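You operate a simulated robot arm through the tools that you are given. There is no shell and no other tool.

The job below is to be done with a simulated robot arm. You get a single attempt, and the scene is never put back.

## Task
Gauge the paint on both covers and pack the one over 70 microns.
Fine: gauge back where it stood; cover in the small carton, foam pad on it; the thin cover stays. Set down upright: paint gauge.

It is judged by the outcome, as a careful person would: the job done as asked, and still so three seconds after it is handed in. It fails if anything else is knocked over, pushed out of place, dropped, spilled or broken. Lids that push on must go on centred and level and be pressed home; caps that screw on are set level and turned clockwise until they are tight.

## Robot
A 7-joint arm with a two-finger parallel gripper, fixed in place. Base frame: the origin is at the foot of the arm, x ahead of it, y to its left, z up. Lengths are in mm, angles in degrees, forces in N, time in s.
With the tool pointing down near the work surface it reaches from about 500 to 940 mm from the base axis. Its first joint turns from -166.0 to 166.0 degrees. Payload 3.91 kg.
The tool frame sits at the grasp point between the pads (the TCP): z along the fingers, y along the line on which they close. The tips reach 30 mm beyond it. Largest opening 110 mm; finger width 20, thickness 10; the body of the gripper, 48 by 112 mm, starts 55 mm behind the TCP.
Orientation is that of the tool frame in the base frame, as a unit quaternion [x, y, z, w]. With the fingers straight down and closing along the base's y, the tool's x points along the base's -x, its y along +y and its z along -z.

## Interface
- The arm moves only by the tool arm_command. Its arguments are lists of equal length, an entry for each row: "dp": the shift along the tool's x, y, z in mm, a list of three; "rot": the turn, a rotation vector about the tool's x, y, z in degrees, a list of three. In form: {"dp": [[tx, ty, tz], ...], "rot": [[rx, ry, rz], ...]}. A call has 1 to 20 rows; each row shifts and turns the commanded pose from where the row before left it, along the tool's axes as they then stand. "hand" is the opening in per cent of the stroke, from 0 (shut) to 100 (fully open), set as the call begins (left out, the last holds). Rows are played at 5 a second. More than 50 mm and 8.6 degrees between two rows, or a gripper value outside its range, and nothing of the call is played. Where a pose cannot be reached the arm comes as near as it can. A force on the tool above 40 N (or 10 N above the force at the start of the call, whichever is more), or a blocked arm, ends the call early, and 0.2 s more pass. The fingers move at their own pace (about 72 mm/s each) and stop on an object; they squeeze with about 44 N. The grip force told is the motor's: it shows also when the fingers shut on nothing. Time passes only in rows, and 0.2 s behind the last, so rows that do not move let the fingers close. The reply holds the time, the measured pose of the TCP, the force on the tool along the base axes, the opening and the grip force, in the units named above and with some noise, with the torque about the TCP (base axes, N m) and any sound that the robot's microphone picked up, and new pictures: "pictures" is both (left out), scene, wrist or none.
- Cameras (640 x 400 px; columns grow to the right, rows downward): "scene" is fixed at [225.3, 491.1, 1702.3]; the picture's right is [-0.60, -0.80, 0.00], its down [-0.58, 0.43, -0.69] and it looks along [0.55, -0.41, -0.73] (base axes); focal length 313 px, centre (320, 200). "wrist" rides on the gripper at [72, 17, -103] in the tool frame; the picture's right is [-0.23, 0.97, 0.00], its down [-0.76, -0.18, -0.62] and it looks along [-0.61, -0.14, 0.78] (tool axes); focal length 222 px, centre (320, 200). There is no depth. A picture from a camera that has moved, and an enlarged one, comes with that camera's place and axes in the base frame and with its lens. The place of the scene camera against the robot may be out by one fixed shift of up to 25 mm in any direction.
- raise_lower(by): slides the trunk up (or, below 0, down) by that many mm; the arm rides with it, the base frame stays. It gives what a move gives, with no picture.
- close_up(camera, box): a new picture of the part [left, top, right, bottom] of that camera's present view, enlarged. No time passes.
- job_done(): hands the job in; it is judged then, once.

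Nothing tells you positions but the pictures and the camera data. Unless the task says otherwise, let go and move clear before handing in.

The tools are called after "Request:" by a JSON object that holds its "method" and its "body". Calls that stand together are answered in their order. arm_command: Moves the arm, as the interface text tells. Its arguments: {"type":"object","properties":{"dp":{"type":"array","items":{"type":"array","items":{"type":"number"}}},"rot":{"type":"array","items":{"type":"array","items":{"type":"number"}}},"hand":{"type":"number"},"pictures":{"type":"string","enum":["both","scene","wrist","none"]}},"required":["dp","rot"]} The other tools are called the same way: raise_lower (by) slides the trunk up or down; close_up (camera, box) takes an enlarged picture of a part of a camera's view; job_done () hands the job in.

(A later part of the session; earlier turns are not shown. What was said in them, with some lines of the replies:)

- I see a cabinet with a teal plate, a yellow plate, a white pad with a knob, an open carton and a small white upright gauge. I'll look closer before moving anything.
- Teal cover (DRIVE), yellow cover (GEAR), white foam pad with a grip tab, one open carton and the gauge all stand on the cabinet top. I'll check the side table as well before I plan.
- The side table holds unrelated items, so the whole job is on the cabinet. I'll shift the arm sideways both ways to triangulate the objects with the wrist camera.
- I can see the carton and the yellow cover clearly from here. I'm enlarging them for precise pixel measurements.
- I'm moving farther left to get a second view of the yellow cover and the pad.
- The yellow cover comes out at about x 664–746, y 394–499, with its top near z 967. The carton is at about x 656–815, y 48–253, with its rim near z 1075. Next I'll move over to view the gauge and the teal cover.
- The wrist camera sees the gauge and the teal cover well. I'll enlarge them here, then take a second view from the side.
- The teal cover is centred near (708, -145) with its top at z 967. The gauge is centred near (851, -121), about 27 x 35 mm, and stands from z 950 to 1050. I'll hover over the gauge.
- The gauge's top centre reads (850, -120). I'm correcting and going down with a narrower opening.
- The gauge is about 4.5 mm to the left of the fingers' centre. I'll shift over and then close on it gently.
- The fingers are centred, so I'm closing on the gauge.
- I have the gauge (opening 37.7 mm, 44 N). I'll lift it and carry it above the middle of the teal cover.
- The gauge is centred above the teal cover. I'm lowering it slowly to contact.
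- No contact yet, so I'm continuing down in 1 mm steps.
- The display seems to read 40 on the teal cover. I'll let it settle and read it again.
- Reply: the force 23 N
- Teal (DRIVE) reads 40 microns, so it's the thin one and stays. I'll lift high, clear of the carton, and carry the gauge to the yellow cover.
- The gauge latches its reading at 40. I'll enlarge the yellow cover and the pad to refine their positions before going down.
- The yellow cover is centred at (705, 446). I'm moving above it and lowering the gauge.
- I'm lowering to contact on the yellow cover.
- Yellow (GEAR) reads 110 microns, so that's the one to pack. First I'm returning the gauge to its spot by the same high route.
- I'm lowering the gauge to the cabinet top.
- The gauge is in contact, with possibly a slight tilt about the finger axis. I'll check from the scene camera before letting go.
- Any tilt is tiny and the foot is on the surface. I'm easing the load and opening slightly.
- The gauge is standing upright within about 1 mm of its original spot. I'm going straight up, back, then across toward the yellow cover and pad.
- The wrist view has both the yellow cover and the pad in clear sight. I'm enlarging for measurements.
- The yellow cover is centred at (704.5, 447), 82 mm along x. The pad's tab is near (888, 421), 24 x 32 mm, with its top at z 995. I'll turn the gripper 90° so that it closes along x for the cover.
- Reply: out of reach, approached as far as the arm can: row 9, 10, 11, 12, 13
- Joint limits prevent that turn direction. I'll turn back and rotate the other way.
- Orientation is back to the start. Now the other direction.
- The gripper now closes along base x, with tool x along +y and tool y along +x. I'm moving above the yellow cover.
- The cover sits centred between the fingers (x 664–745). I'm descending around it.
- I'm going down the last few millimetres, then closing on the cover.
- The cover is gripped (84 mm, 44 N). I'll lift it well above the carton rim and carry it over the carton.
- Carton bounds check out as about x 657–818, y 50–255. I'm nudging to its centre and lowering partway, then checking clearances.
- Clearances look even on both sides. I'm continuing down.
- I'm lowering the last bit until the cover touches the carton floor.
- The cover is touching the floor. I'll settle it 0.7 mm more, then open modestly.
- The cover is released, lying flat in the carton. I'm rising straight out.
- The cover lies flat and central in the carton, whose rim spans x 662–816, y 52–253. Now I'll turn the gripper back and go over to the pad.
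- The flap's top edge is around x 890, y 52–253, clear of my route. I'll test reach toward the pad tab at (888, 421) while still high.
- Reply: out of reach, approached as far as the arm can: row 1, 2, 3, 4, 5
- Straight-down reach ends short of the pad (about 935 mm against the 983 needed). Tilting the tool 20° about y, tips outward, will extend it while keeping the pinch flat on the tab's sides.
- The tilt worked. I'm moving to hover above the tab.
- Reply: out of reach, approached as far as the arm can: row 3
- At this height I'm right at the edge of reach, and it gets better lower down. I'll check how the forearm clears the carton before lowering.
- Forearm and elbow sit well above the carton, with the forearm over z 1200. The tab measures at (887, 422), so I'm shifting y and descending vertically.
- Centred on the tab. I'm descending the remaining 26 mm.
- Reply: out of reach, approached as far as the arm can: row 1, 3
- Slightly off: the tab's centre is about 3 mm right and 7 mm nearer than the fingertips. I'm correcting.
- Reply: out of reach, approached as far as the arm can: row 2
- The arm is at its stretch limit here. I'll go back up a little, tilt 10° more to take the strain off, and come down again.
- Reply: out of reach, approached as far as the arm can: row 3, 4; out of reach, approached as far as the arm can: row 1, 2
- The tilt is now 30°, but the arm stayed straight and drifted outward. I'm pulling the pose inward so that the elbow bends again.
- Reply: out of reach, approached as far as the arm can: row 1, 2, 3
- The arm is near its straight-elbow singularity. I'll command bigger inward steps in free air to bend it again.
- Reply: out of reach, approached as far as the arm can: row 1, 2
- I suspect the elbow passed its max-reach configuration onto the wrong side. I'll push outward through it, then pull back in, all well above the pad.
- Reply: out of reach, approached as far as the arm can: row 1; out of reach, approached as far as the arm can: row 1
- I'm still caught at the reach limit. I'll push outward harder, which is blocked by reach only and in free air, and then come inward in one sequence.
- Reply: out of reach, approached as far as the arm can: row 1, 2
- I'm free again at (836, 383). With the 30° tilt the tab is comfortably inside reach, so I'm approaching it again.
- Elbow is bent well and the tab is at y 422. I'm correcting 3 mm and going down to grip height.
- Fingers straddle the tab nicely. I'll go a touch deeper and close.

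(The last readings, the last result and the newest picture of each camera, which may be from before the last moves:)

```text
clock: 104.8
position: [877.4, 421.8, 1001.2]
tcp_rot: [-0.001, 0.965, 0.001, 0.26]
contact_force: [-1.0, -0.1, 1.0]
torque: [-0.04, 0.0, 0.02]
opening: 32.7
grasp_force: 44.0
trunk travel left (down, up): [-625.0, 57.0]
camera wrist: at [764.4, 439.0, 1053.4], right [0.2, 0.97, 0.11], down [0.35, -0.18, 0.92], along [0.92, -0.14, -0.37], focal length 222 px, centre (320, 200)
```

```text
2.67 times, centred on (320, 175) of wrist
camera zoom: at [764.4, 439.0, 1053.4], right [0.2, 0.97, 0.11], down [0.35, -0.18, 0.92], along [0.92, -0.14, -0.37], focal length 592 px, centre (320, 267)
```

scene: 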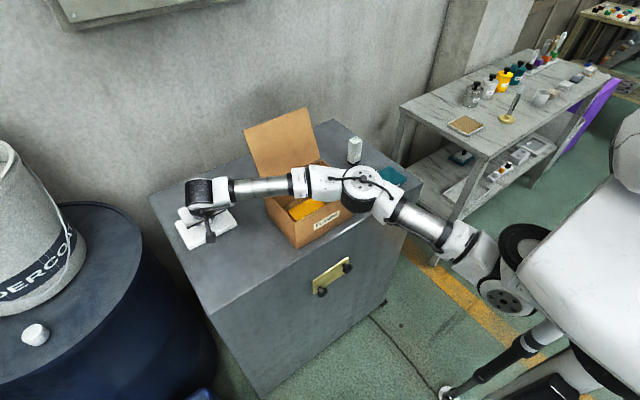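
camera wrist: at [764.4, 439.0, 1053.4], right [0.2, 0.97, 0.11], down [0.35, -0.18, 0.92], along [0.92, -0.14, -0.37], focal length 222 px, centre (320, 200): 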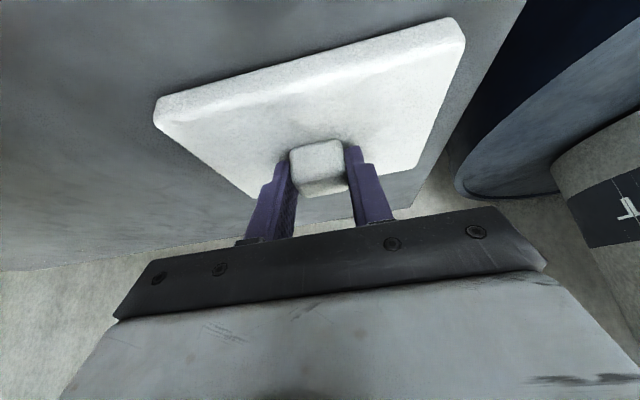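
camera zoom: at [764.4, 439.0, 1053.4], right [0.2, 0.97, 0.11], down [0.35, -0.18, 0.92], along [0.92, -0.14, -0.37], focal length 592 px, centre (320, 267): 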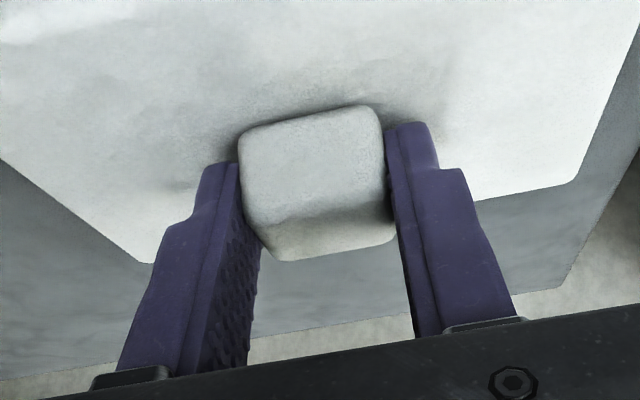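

The tab is gripped (32.7 mm, 44 N). Placing with a 30° tilt would be tight at the carton's front wall, so I'll set the pad down nearer on the free cabinet top and re-grip it vertically. First, a lift.

Request:
{"method": "arm_command", "body": {"dp": [[-4, 0, -7], [-6, 0, -10.4], [-5, 0, -8.6], [0, 0, 0], [0, 0, 0]], "rot": [[0, 0, 0], [0, 0, 0], [0, 0, 0], [0, 0, 0], [0, 0, 0]]}}

Request:
{"method": "close_up", "body": {"camera": "scene", "box": [150, 150, 270, 260]}}

```text
clock: 106.0
position: [879.6, 420.4, 1032.0]
tcp_rot: [0.0, 0.965, 0.0, 0.261]
contact_force: [0.1, -0.7, -0.2]
torque: [-0.01, -0.01, -0.03]
opening: 32.6
grasp_force: 43.8
trunk travel left (down, up): [-625.0, 57.0]
camera wrist: at [765.0, 438.5, 1083.3], right [0.2, 0.97, 0.11], down [0.35, -0.18, 0.92], along [0.92, -0.14, -0.37], focal length 222 px, centre (320, 200)
```

scene: 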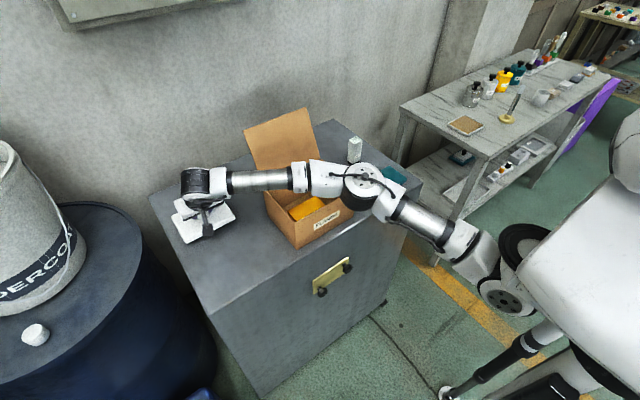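
wrist: 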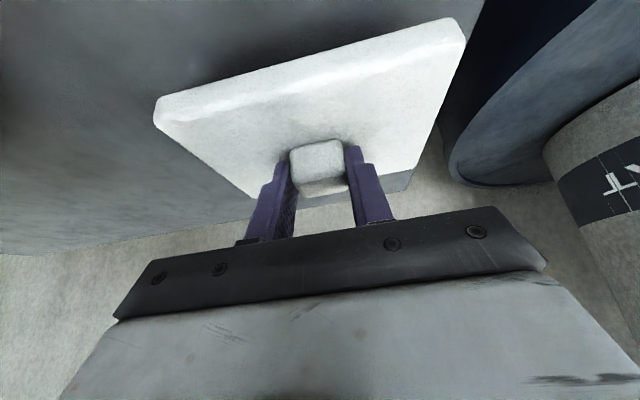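

```text
3.64 times, centred on (210, 205) of scene
camera zoom: at [225.3, 491.1, 1702.3], right [-0.6, -0.8, 0.0], down [-0.58, 0.43, -0.69], along [0.55, -0.41, -0.73], focal length 1140 px, centre (720, 182)
```

zoom: 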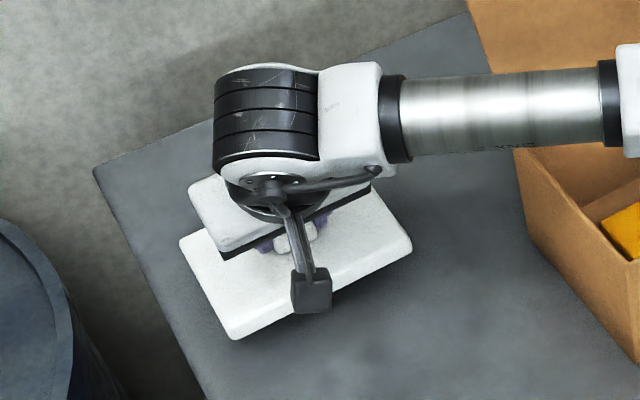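

The pad came up level. I'm carrying it back toward the robot at low height over free surface.

Request:
{"method": "arm_command", "body": {"dp": [[34, 2, -19.6], [34, 2, -19.6], [34, 2, -19.6], [34, 2, -19.6], [0, 0, 0], [6, 0, 10.4], [6, 0, 10.4], [0, 0, 0], [0, 0, 0]], "rot": [[0, 0, 0], [0, 0, 0], [0, 0, 0], [0, 0, 0], [0, 0, 0], [0, 0, 0], [0, 0, 0], [0, 0, 0], [0, 0, 0]]}}

Request:
{"method": "close_up", "body": {"camera": "scene", "box": [150, 170, 290, 310]}}

```text
clock: 108.0
position: [721.4, 430.4, 1004.9]
tcp_rot: [0.0, 0.965, 0.0, 0.26]
contact_force: [0.7, -0.3, 0.2]
torque: [-0.02, 0.02, 0.01]
opening: 32.5
grasp_force: 44.4
trunk travel left (down, up): [-625.0, 57.0]
camera wrist: at [607.2, 447.8, 1057.4], right [0.2, 0.97, 0.11], down [0.35, -0.18, 0.92], along [0.92, -0.14, -0.37], focal length 222 px, centre (320, 200)
```

scene: 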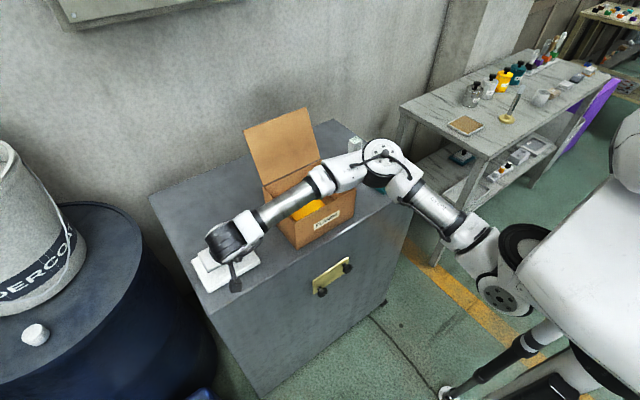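
wrist: 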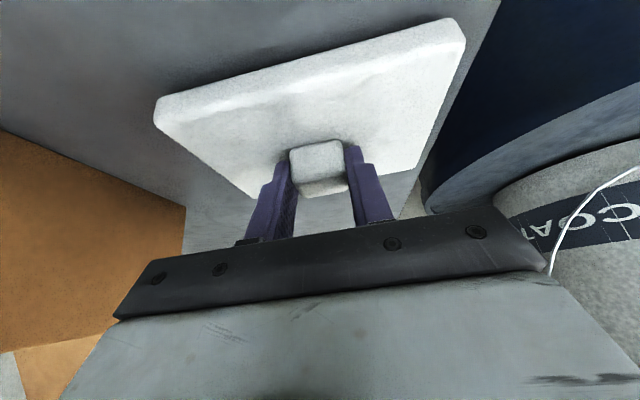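

```text
2.86 times, centred on (220, 240) of scene
camera zoom: at [225.3, 491.1, 1702.3], right [-0.6, -0.8, 0.0], down [-0.58, 0.43, -0.69], along [0.55, -0.41, -0.73], focal length 895 px, centre (606, 86)
```

zoom: 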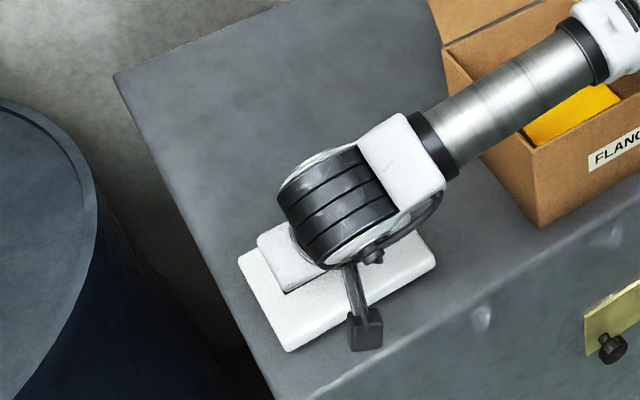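

I'm lowering onto the cabinet top in small steps.

Request:
{"method": "arm_command", "body": {"dp": [[0.5, 0, 0.87], [0.5, 0, 0.87], [0.5, 0, 0.87], [0, 0, 0], [0, 0, 0]], "rot": [[0, 0, 0], [0, 0, 0], [0, 0, 0], [0, 0, 0], [0, 0, 0]], "pictures": "none"}}

Request:
{"method": "arm_command", "body": {"dp": [[0.5, 0, 0.87], [0, 0, 0], [0, 0, 0]], "rot": [[0, 0, 0], [0, 0, 0], [0, 0, 0]], "pictures": "none"}}

Request:
{"method": "arm_command", "body": {"dp": [[0.5, 0, 0.87], [0, 0, 0], [0, 0, 0]], "rot": [[0, 0, 0], [0, 0, 0], [0, 0, 0]], "pictures": "none"}}

```text
clock: 109.2
position: [722.6, 429.5, 1003.5]
tcp_rot: [0.0, 0.965, 0.0, 0.26]
contact_force: [0.2, -0.4, -1.2]
torque: [0.01, 0.01, -0.01]
opening: 32.8
grasp_force: 43.9
trunk travel left (down, up): [-625.0, 57.0]
```

```text
clock: 110.0
position: [722.4, 429.2, 1001.9]
tcp_rot: [0.0, 0.966, 0.0, 0.26]
contact_force: [-0.6, -0.3, -0.6]
torque: [-0.02, 0.0, 0.01]
opening: 32.8
grasp_force: 44.2
trunk travel left (down, up): [-625.0, 57.0]
```

```text
clock: 110.8
position: [721.0, 429.0, 1001.0]
tcp_rot: [0.0, 0.965, 0.001, 0.26]
contact_force: [0.1, 0.9, 3.6]
torque: [-0.07, 0.0, 0.01]
opening: 32.4
grasp_force: 44.0
trunk travel left (down, up): [-625.0, 57.0]
```

The pad is touching down (3.6 N). I'm releasing it, backing out, then untilting the tool.

Request:
{"method": "arm_command", "body": {"dp": [[0, 0, 0], [0, 0, 0], [0, 0, 0]], "rot": [[0, 0, 0], [0, 0, 0], [0, 0, 0]], "hand": 70, "pictures": "none"}}

Request:
{"method": "arm_command", "body": {"dp": [[-10, 0, -17.3], [-10, 0, -17.3], [-15, 0, -26], [-15, 0, -26], [0, 0, 0], [0, 0, 0], [0, 0, 0], [0, 0, 0], [0, 0, 0], [0, 0, 0]], "rot": [[0, 0, 0], [0, 0, 0], [0, 0, 0], [0, 0, 0], [0, 7.5, 0], [0, 7.5, 0], [0, 7.5, 0], [0, 7.5, 0], [0, 0, 0], [0, 0, 0]]}}

Request:
{"method": "close_up", "body": {"camera": "wrist", "box": [200, 40, 440, 220]}}

```text
clock: 111.6
position: [722.4, 429.6, 999.6]
tcp_rot: [0.0, 0.966, 0.001, 0.26]
contact_force: [-0.5, 0.0, 2.8]
torque: [0.0, 0.01, 0.0]
opening: 76.6
grasp_force: 0.0
trunk travel left (down, up): [-625.0, 57.0]
```

```text
clock: 113.8
position: [723.3, 428.3, 1101.1]
tcp_rot: [-0.001, 1.0, -0.001, 0.001]
contact_force: [0.4, -0.9, 0.8]
torque: [0.04, -0.02, 0.0]
opening: 77.2
grasp_force: 0.1
trunk travel left (down, up): [-625.0, 57.0]
camera wrist: at [649.7, 447.0, 1203.0], right [0.23, 0.97, 0.0], down [0.76, -0.18, 0.62], along [0.61, -0.14, -0.78], focal length 222 px, centre (320, 200)
```

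scene: 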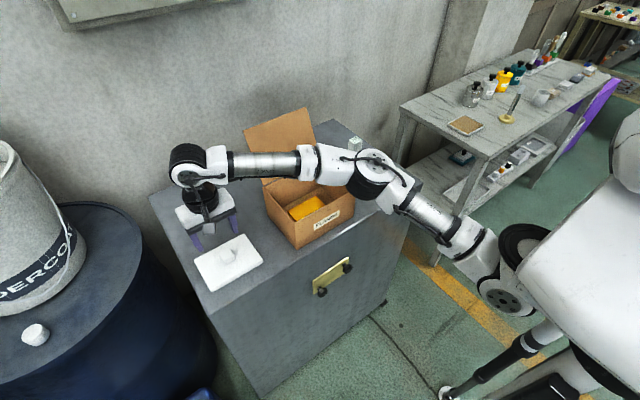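
wrist: 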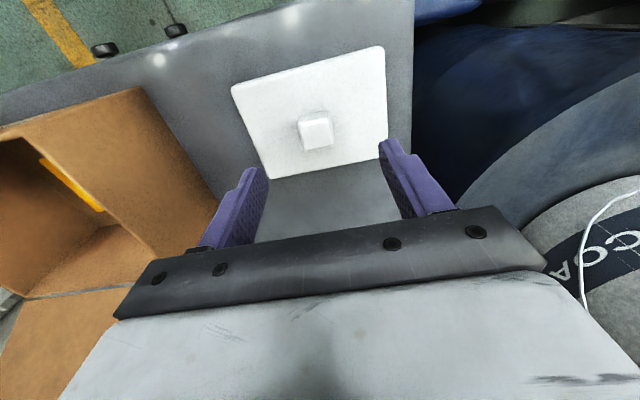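

```text
2.22 times, centred on (320, 130) of wrist
camera zoom: at [649.7, 447.0, 1203.0], right [0.23, 0.97, 0.0], down [0.76, -0.18, 0.62], along [0.61, -0.14, -0.78], focal length 494 px, centre (320, 356)
```

zoom: 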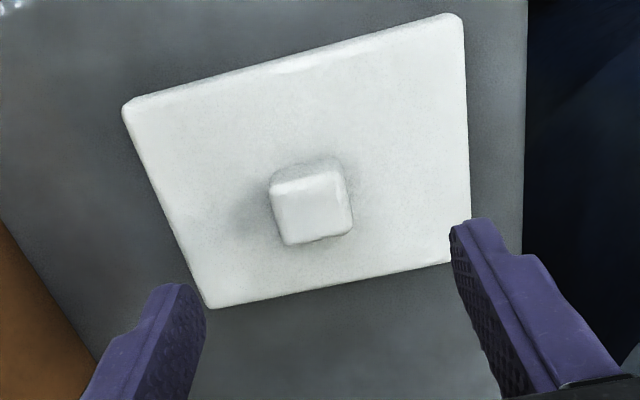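

The pad sits flat at about (732, 424). I'm aligning vertically over the tab.

Request:
{"method": "arm_command", "body": {"dp": [[-8.4, -5, 0], [0, 0, 30], [0, 0, 30], [0, 0, 8], [0, 0, 0], [0, 0, 0], [0, 0, 0]], "rot": [[0, 0, 0], [0, 0, 0], [0, 0, 0], [0, 0, 0], [0, 0, 0], [0, 0, 0], [0, 0, 0]], "pictures": "wrist"}}

Request:
{"method": "close_up", "body": {"camera": "wrist", "box": [200, 60, 440, 240]}}

```text
clock: 115.4
position: [730.7, 425.5, 1034.6]
tcp_rot: [0.0, 1.0, 0.0, 0.001]
contact_force: [0.3, -0.5, -0.4]
torque: [-0.01, 0.01, -0.01]
opening: 77.0
grasp_force: 0.2
trunk travel left (down, up): [-625.0, 57.0]
camera wrist: at [658.1, 442.5, 1136.5], right [0.23, 0.97, 0.0], down [0.76, -0.18, 0.63], along [0.61, -0.14, -0.78], focal length 222 px, centre (320, 200)
```

wrist: 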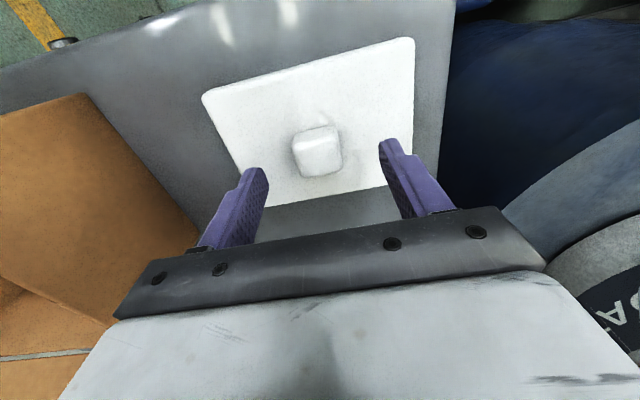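

```text
2.22 times, centred on (320, 150) of wrist
camera zoom: at [658.1, 442.5, 1136.5], right [0.23, 0.97, 0.0], down [0.76, -0.18, 0.63], along [0.61, -0.14, -0.78], focal length 494 px, centre (320, 311)
```

zoom: 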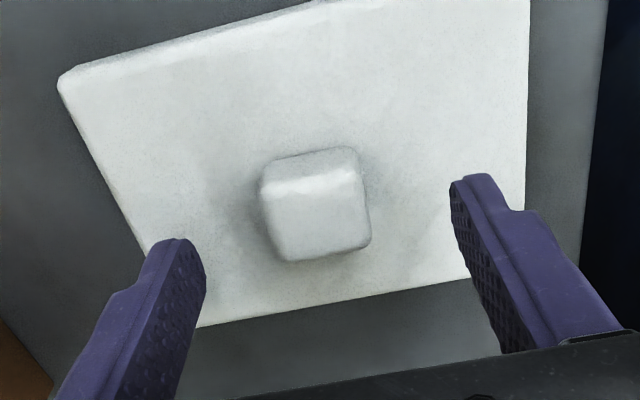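

Well centred. I'm going down 31 mm and gripping.

Request:
{"method": "arm_command", "body": {"dp": [[0, 0, 15], [0, 0, 12], [0, 0, 4], [0, 0, 0], [0, 0, 0]], "rot": [[0, 0, 0], [0, 0, 0], [0, 0, 0], [0, 0, 0], [0, 0, 0]], "pictures": "none"}}

Request:
{"method": "arm_command", "body": {"dp": [[0, 0, 0], [0, 0, 0], [0, 0, 0], [0, 0, 0], [0, 0, 0]], "rot": [[0, 0, 0], [0, 0, 0], [0, 0, 0], [0, 0, 0], [0, 0, 0]], "hand": 15, "pictures": "wrist"}}

```text
clock: 116.6
position: [731.4, 424.2, 1002.3]
tcp_rot: [0.0, 1.0, 0.0, 0.002]
contact_force: [0.9, -0.2, -1.4]
torque: [0.0, -0.01, 0.01]
opening: 77.0
grasp_force: 0.1
trunk travel left (down, up): [-625.0, 57.0]
```

```text
clock: 117.8
position: [731.2, 424.2, 1002.3]
tcp_rot: [0.0, 1.0, 0.0, 0.002]
contact_force: [0.1, 0.5, -0.9]
torque: [0.01, 0.03, 0.01]
opening: 32.3
grasp_force: 44.0
trunk travel left (down, up): [-625.0, 57.0]
camera wrist: at [658.0, 441.8, 1105.3], right [0.23, 0.97, 0.0], down [0.76, -0.18, 0.63], along [0.61, -0.14, -0.78], focal length 222 px, centre (320, 200)
```

wrist: 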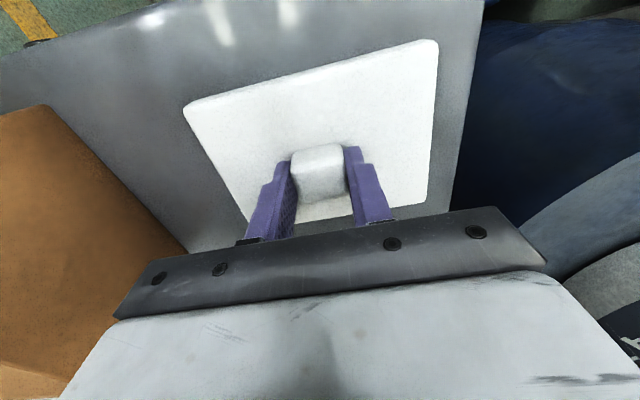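

The pad's tab is gripped vertically. I'm lifting it high and carrying it over the carton.

Request:
{"method": "arm_command", "body": {"dp": [[0, 0, -10], [0, 0, -30], [0, 0, -40], [0, 0, -40], [0, 0, -40], [0, 0, -30], [-1.1, -38.9, 0], [-1.1, -38.9, 0], [-1.1, -38.9, 0], [-1.1, -38.9, 0], [-1.1, -38.9, 0], [-1.1, -38.9, 0], [-1.1, -38.9, 0], [0, 0, 0], [0, 0, 0]], "rot": [[0, 0, 0], [0, 0, 0], [0, 0, 0], [0, 0, 0], [0, 0, 0], [0, 0, 0], [0, 0, 0], [0, 0, 0], [0, 0, 0], [0, 0, 0], [0, 0, 0], [0, 0, 0], [0, 0, 0], [0, 0, 0], [0, 0, 0]]}}

Request:
{"method": "close_up", "body": {"camera": "scene", "box": [220, 80, 380, 260]}}

Request:
{"method": "close_up", "body": {"camera": "wrist", "box": [120, 0, 520, 240]}}

```text
clock: 121.0
position: [738.9, 151.7, 1191.4]
tcp_rot: [0.0, 1.0, 0.001, 0.002]
contact_force: [-0.4, -0.8, -0.4]
torque: [-0.01, 0.03, 0.01]
opening: 32.3
grasp_force: 43.8
trunk travel left (down, up): [-625.0, 57.0]
camera wrist: at [665.3, 169.4, 1293.7], right [0.23, 0.97, 0.0], down [0.76, -0.18, 0.63], along [0.61, -0.14, -0.78], focal length 222 px, centre (320, 200)
```

scene: 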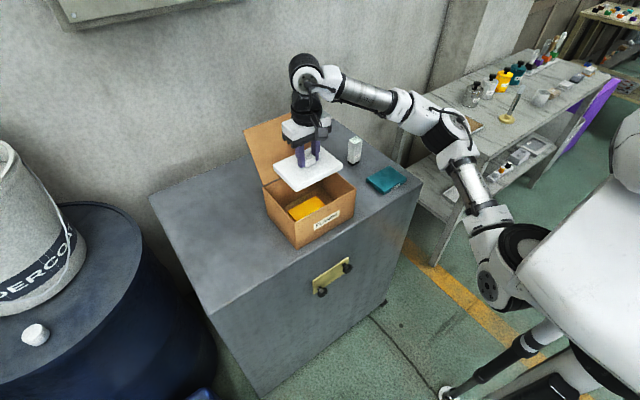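
wrist: 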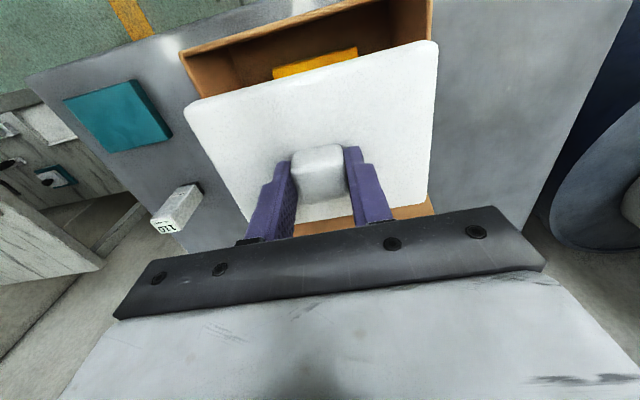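

```text
2.22 times, centred on (300, 170) of scene
camera zoom: at [225.3, 491.1, 1702.3], right [-0.6, -0.8, 0.0], down [-0.58, 0.43, -0.69], along [0.55, -0.41, -0.73], focal length 696 px, centre (364, 267)
```

zoom: 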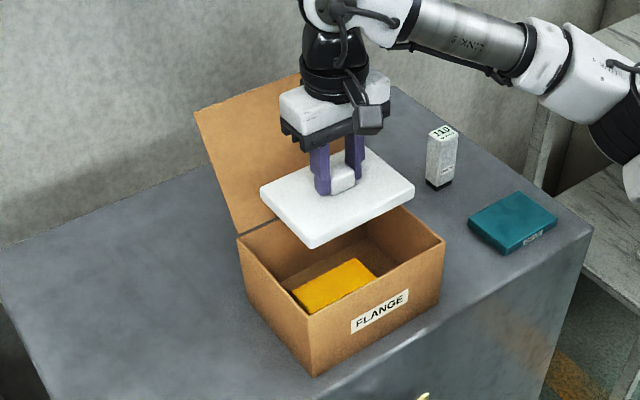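

```text
1.60 times, centred on (320, 120) of wrist
camera zoom: at [665.3, 169.4, 1293.7], right [0.23, 0.97, 0.0], down [0.76, -0.18, 0.63], along [0.61, -0.14, -0.78], focal length 355 px, centre (320, 328)
```

zoom: 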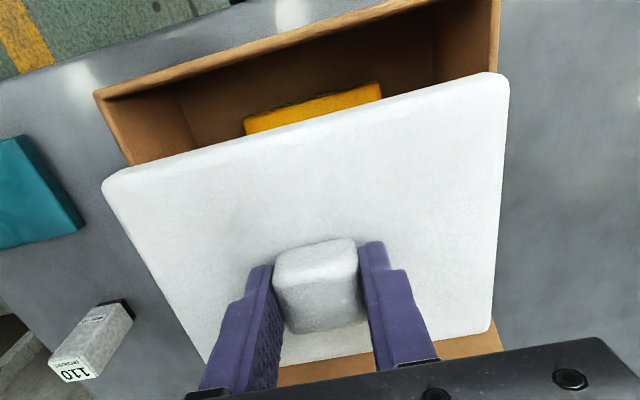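

Aligned with the carton. I'm lowering partway and checking.

Request:
{"method": "arm_command", "body": {"dp": [[0, 0, 25], [0, 0, 25], [0, 0, 25], [0, 0, 15], [0, 0, 0], [0, 0, 0]], "rot": [[0, 0, 0], [0, 0, 0], [0, 0, 0], [0, 0, 0], [0, 0, 0], [0, 0, 0]]}}

Request:
{"method": "close_up", "body": {"camera": "scene", "box": [220, 80, 380, 260]}}

Request:
{"method": "close_up", "body": {"camera": "wrist", "box": [120, 0, 520, 240]}}

```text
clock: 122.4
position: [737.7, 153.4, 1102.6]
tcp_rot: [0.0, 1.0, 0.0, 0.002]
contact_force: [0.0, 0.2, -0.7]
torque: [0.01, 0.01, -0.02]
opening: 32.2
grasp_force: 44.0
trunk travel left (down, up): [-625.0, 57.0]
camera wrist: at [664.1, 171.2, 1205.0], right [0.23, 0.97, 0.0], down [0.76, -0.18, 0.63], along [0.61, -0.14, -0.78], focal length 222 px, centre (320, 200)
```

scene: 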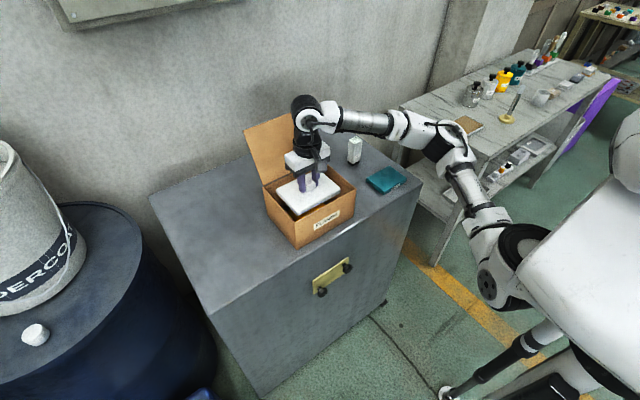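
wrist: 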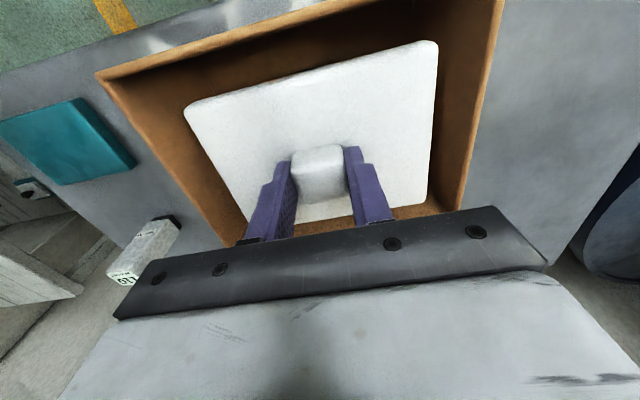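

```text
2.22 times, centred on (300, 170) of scene
camera zoom: at [225.3, 491.1, 1702.3], right [-0.6, -0.8, 0.0], down [-0.58, 0.43, -0.69], along [0.55, -0.41, -0.73], focal length 696 px, centre (364, 267)
```

zoom: 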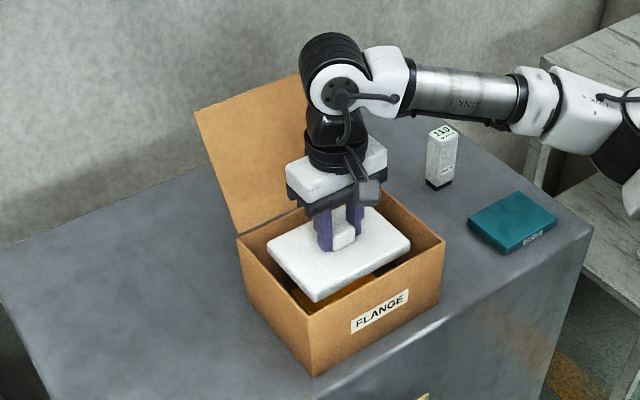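

```text
1.60 times, centred on (320, 120) of wrist
camera zoom: at [664.1, 171.2, 1205.0], right [0.23, 0.97, 0.0], down [0.76, -0.18, 0.63], along [0.61, -0.14, -0.78], focal length 355 px, centre (320, 328)
```

zoom: 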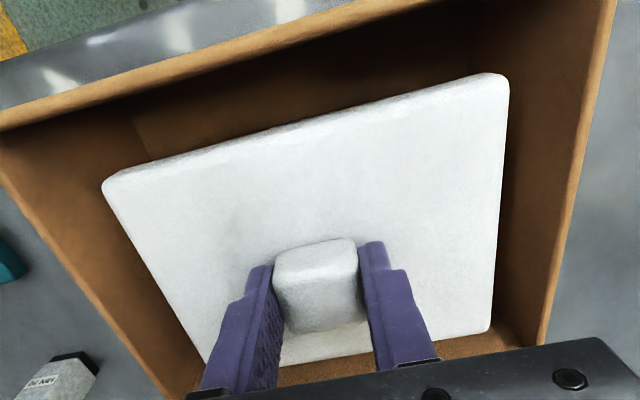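

Margins are good all round. I'm continuing down to just above the cover.

Request:
{"method": "arm_command", "body": {"dp": [[0, 0, 20], [0, 0, 20], [0, 0, 16], [0, 0, 10], [0, 0, 4], [0, 0, 0], [0, 0, 0]], "rot": [[0, 0, 0], [0, 0, 0], [0, 0, 0], [0, 0, 0], [0, 0, 0], [0, 0, 0], [0, 0, 0]], "pictures": "none"}}

Request:
{"method": "arm_command", "body": {"dp": [[0, 0, 1], [0, 0, 1], [0, 0, 1], [0, 0, 0], [0, 0, 0]], "rot": [[0, 0, 0], [0, 0, 0], [0, 0, 0], [0, 0, 0], [0, 0, 0]], "pictures": "wrist"}}

```text
clock: 124.0
position: [737.0, 151.9, 1032.1]
tcp_rot: [0.0, 1.0, 0.0, 0.002]
contact_force: [0.3, 0.4, -0.9]
torque: [-0.01, 0.04, 0.01]
opening: 32.2
grasp_force: 43.9
trunk travel left (down, up): [-625.0, 57.0]
```

```text
clock: 125.2
position: [739.0, 152.0, 1029.5]
tcp_rot: [0.0, 1.0, 0.0, 0.002]
contact_force: [0.3, 0.1, 0.0]
torque: [0.02, 0.01, 0.0]
opening: 32.6
grasp_force: 44.3
trunk travel left (down, up): [-625.0, 57.0]
camera wrist: at [665.8, 170.0, 1132.1], right [0.23, 0.97, 0.0], down [0.76, -0.18, 0.63], along [0.61, -0.14, -0.78], focal length 222 px, centre (320, 200)
```

wrist: 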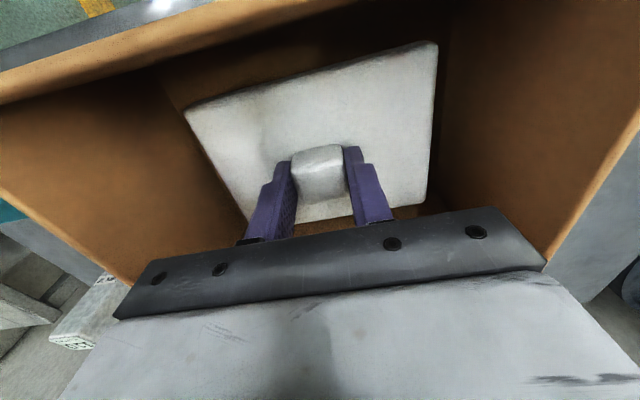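

Request:
{"method": "arm_command", "body": {"dp": [[0, 0, 1], [0, 0, 1], [0, 0, 0], [0, 0, 0]], "rot": [[0, 0, 0], [0, 0, 0], [0, 0, 0], [0, 0, 0]], "pictures": "none"}}

Request:
{"method": "arm_command", "body": {"dp": [[0, 0, 1], [0, 0, 0], [0, 0, 0]], "rot": [[0, 0, 0], [0, 0, 0], [0, 0, 0]], "pictures": "none"}}

Request:
{"method": "arm_command", "body": {"dp": [[0, 0, 1], [0, 0, 0], [0, 0, 0]], "rot": [[0, 0, 0], [0, 0, 0], [0, 0, 0]], "pictures": "none"}}

```text
clock: 126.2
position: [739.7, 152.2, 1028.0]
tcp_rot: [0.0, 1.0, 0.001, 0.001]
contact_force: [-1.2, -0.9, 0.4]
torque: [0.02, 0.03, 0.03]
opening: 32.4
grasp_force: 43.5
trunk travel left (down, up): [-625.0, 57.0]
```

```text
clock: 127.0
position: [738.3, 152.0, 1027.8]
tcp_rot: [0.0, 1.0, 0.0, 0.001]
contact_force: [0.6, 1.0, 1.6]
torque: [0.0, -0.02, 0.0]
opening: 32.2
grasp_force: 44.0
trunk travel left (down, up): [-625.0, 57.0]
```

```text
clock: 127.8
position: [739.3, 152.5, 1026.6]
tcp_rot: [0.0, 1.0, 0.001, 0.003]
contact_force: [3.7, 1.5, 13.8]
torque: [0.03, 0.05, 0.0]
opening: 32.1
grasp_force: 44.0
trunk travel left (down, up): [-625.0, 57.0]
```

The pad is seated on the cover (13.8 N). I'm releasing and rising straight up.

Request:
{"method": "arm_command", "body": {"dp": [[0, 0, -0.8], [0, 0, 0], [0, 0, 0]], "rot": [[0, 0, 0], [0, 0, 0], [0, 0, 0]], "hand": 60, "pictures": "none"}}

Request:
{"method": "arm_command", "body": {"dp": [[0, 0, -10], [0, 0, -25], [0, 0, -35], [0, 0, -40], [0, 0, -40], [0, 0, -40], [30, 0, 0], [30, 0, 0], [30, 0, 0], [0, 0, 0], [0, 0, 0]], "rot": [[0, 0, 0], [0, 0, 0], [0, 0, 0], [0, 0, 0], [0, 0, 0], [0, 0, 0], [0, 0, 0], [0, 0, 0], [0, 0, 0], [0, 0, 0], [0, 0, 0]]}}

Request:
{"method": "close_up", "body": {"camera": "scene", "box": [220, 80, 440, 260]}}

Request:
{"method": "close_up", "body": {"camera": "wrist", "box": [120, 0, 520, 240]}}

```text
clock: 128.6
position: [738.1, 151.7, 1025.2]
tcp_rot: [0.001, 1.0, 0.0, 0.002]
contact_force: [-0.2, 0.6, 0.3]
torque: [0.01, -0.01, -0.03]
opening: 66.0
grasp_force: 0.2
trunk travel left (down, up): [-625.0, 57.0]
```

```text
clock: 131.0
position: [648.1, 153.4, 1217.1]
tcp_rot: [0.0, 1.0, 0.0, 0.002]
contact_force: [0.0, 0.2, 0.3]
torque: [-0.06, 0.01, 0.02]
opening: 65.9
grasp_force: 0.1
trunk travel left (down, up): [-625.0, 57.0]
camera wrist: at [575.4, 170.7, 1319.0], right [0.23, 0.97, 0.0], down [0.76, -0.18, 0.63], along [0.61, -0.14, -0.78], focal length 222 px, centre (320, 200)
```

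scene: 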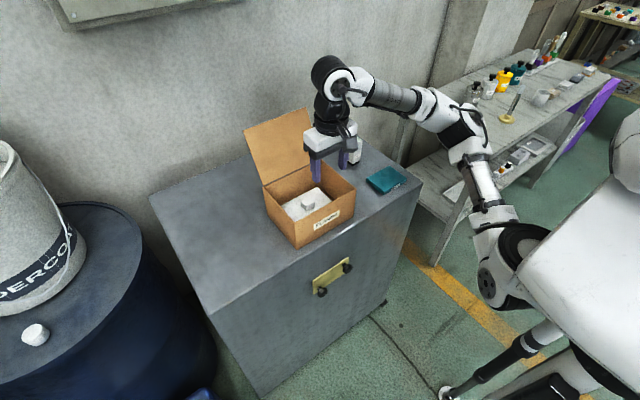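
wrist: 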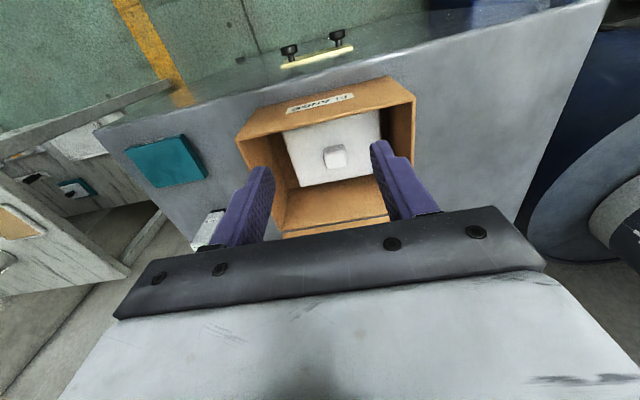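

```text
2.22 times, centred on (330, 170) of scene
camera zoom: at [225.3, 491.1, 1702.3], right [-0.6, -0.8, 0.0], down [-0.58, 0.43, -0.69], along [0.55, -0.41, -0.73], focal length 696 px, centre (298, 267)
```

zoom: 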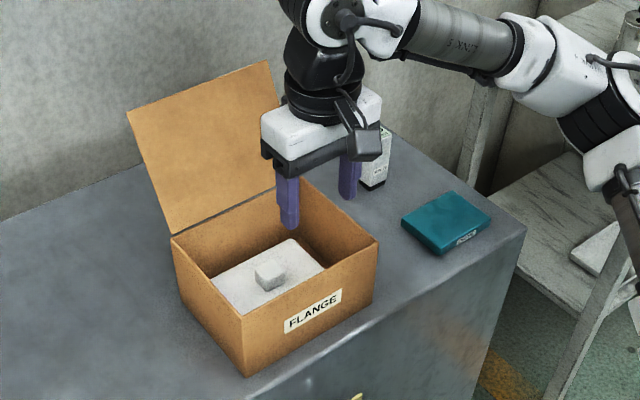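

```text
1.60 times, centred on (320, 120) of wrist
camera zoom: at [575.4, 170.7, 1319.0], right [0.23, 0.97, 0.0], down [0.76, -0.18, 0.63], along [0.61, -0.14, -0.78], focal length 355 px, centre (320, 328)
```

zoom: 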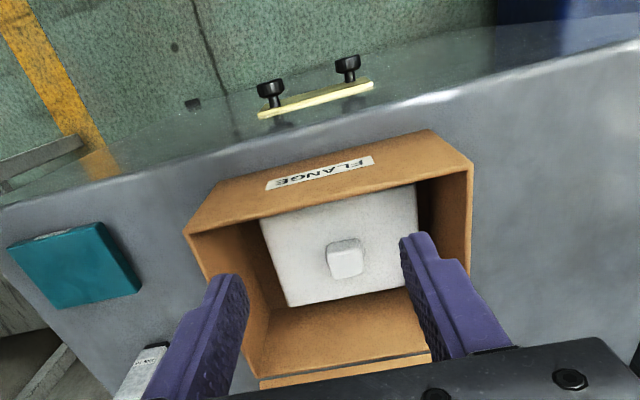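

The pad lies flat on the cover in the carton. I'll retreat clear and take a last look at the gauge and the teal cover.

Request:
{"method": "arm_command", "body": {"dp": [[30, -20, -10], [30, -20, -10], [30, -20, -10], [0, -20, 0], [0, 0, 0], [0, 0, 0]], "rot": [[0, 0, 0], [0, 0, 0], [0, 0, 0], [0, 0, 0], [0, 0, 0], [0, 0, 0]]}}

Request:
{"method": "close_up", "body": {"camera": "scene", "box": [220, 80, 440, 260]}}

```text
clock: 132.4
position: [557.5, 72.0, 1246.1]
tcp_rot: [0.0, 1.0, 0.0, 0.001]
contact_force: [-0.7, -0.5, -0.3]
torque: [-0.02, 0.0, 0.01]
opening: 66.1
grasp_force: 0.1
trunk travel left (down, up): [-625.0, 57.0]
camera wrist: at [484.8, 89.1, 1348.2], right [0.23, 0.97, 0.0], down [0.76, -0.18, 0.63], along [0.61, -0.14, -0.78], focal length 222 px, centre (320, 200)
```

scene: 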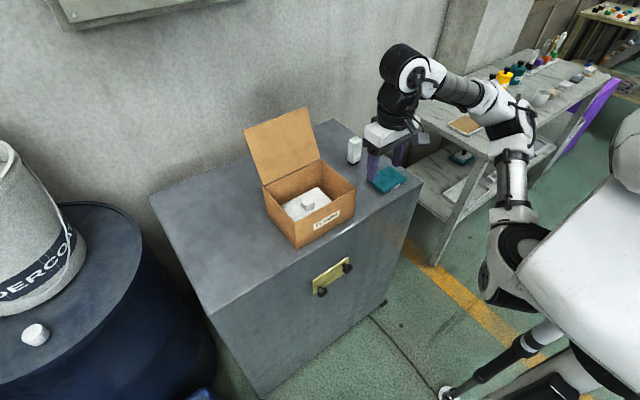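
wrist: 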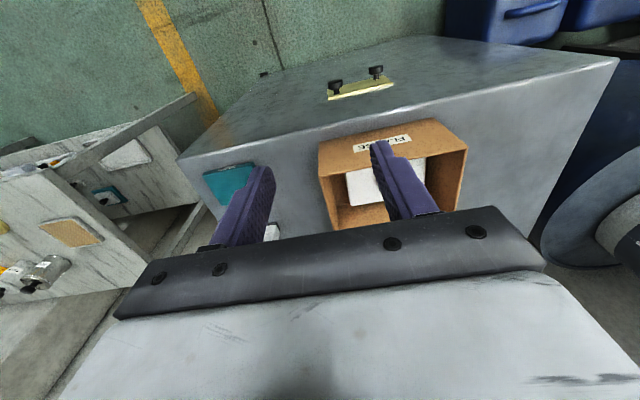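

```text
2.22 times, centred on (330, 170) of scene
camera zoom: at [225.3, 491.1, 1702.3], right [-0.6, -0.8, 0.0], down [-0.58, 0.43, -0.69], along [0.55, -0.41, -0.73], focal length 696 px, centre (298, 267)
```

zoom: 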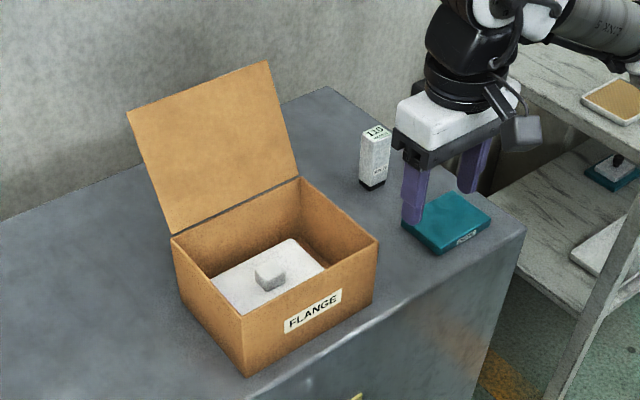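

The gauge stands upright in its place and the teal 40-micron cover hasn't moved. The yellow 110-micron cover is in the carton under the foam pad and the arm is clear, so I'm handing in.

Request:
{"method": "job_done", "body": {}}

```text
The job is handed in.
```

Both covers are gauged. The yellow GEAR cover read 110 microns and is packed; the teal DRIVE cover read 40 microns and stays where it was.

- **Carton:** The yellow cover lies flat in the carton with the foam pad on top. The carton is labelled "FLANGE"; it was the only one on the cabinet. I left its flap open.
- **Gauge:** It stands upright within about 1 mm of its original spot. Its display still shows 110, the last reading.
- **Foam pad:** It was out of straight-down reach, so I picked it up with the gripper tilted. I set it down once on a clear part of the cabinet to re-grip it straight before placing it.

I saw nothing knocked over or pushed out of place, and the arm is clear of everything.
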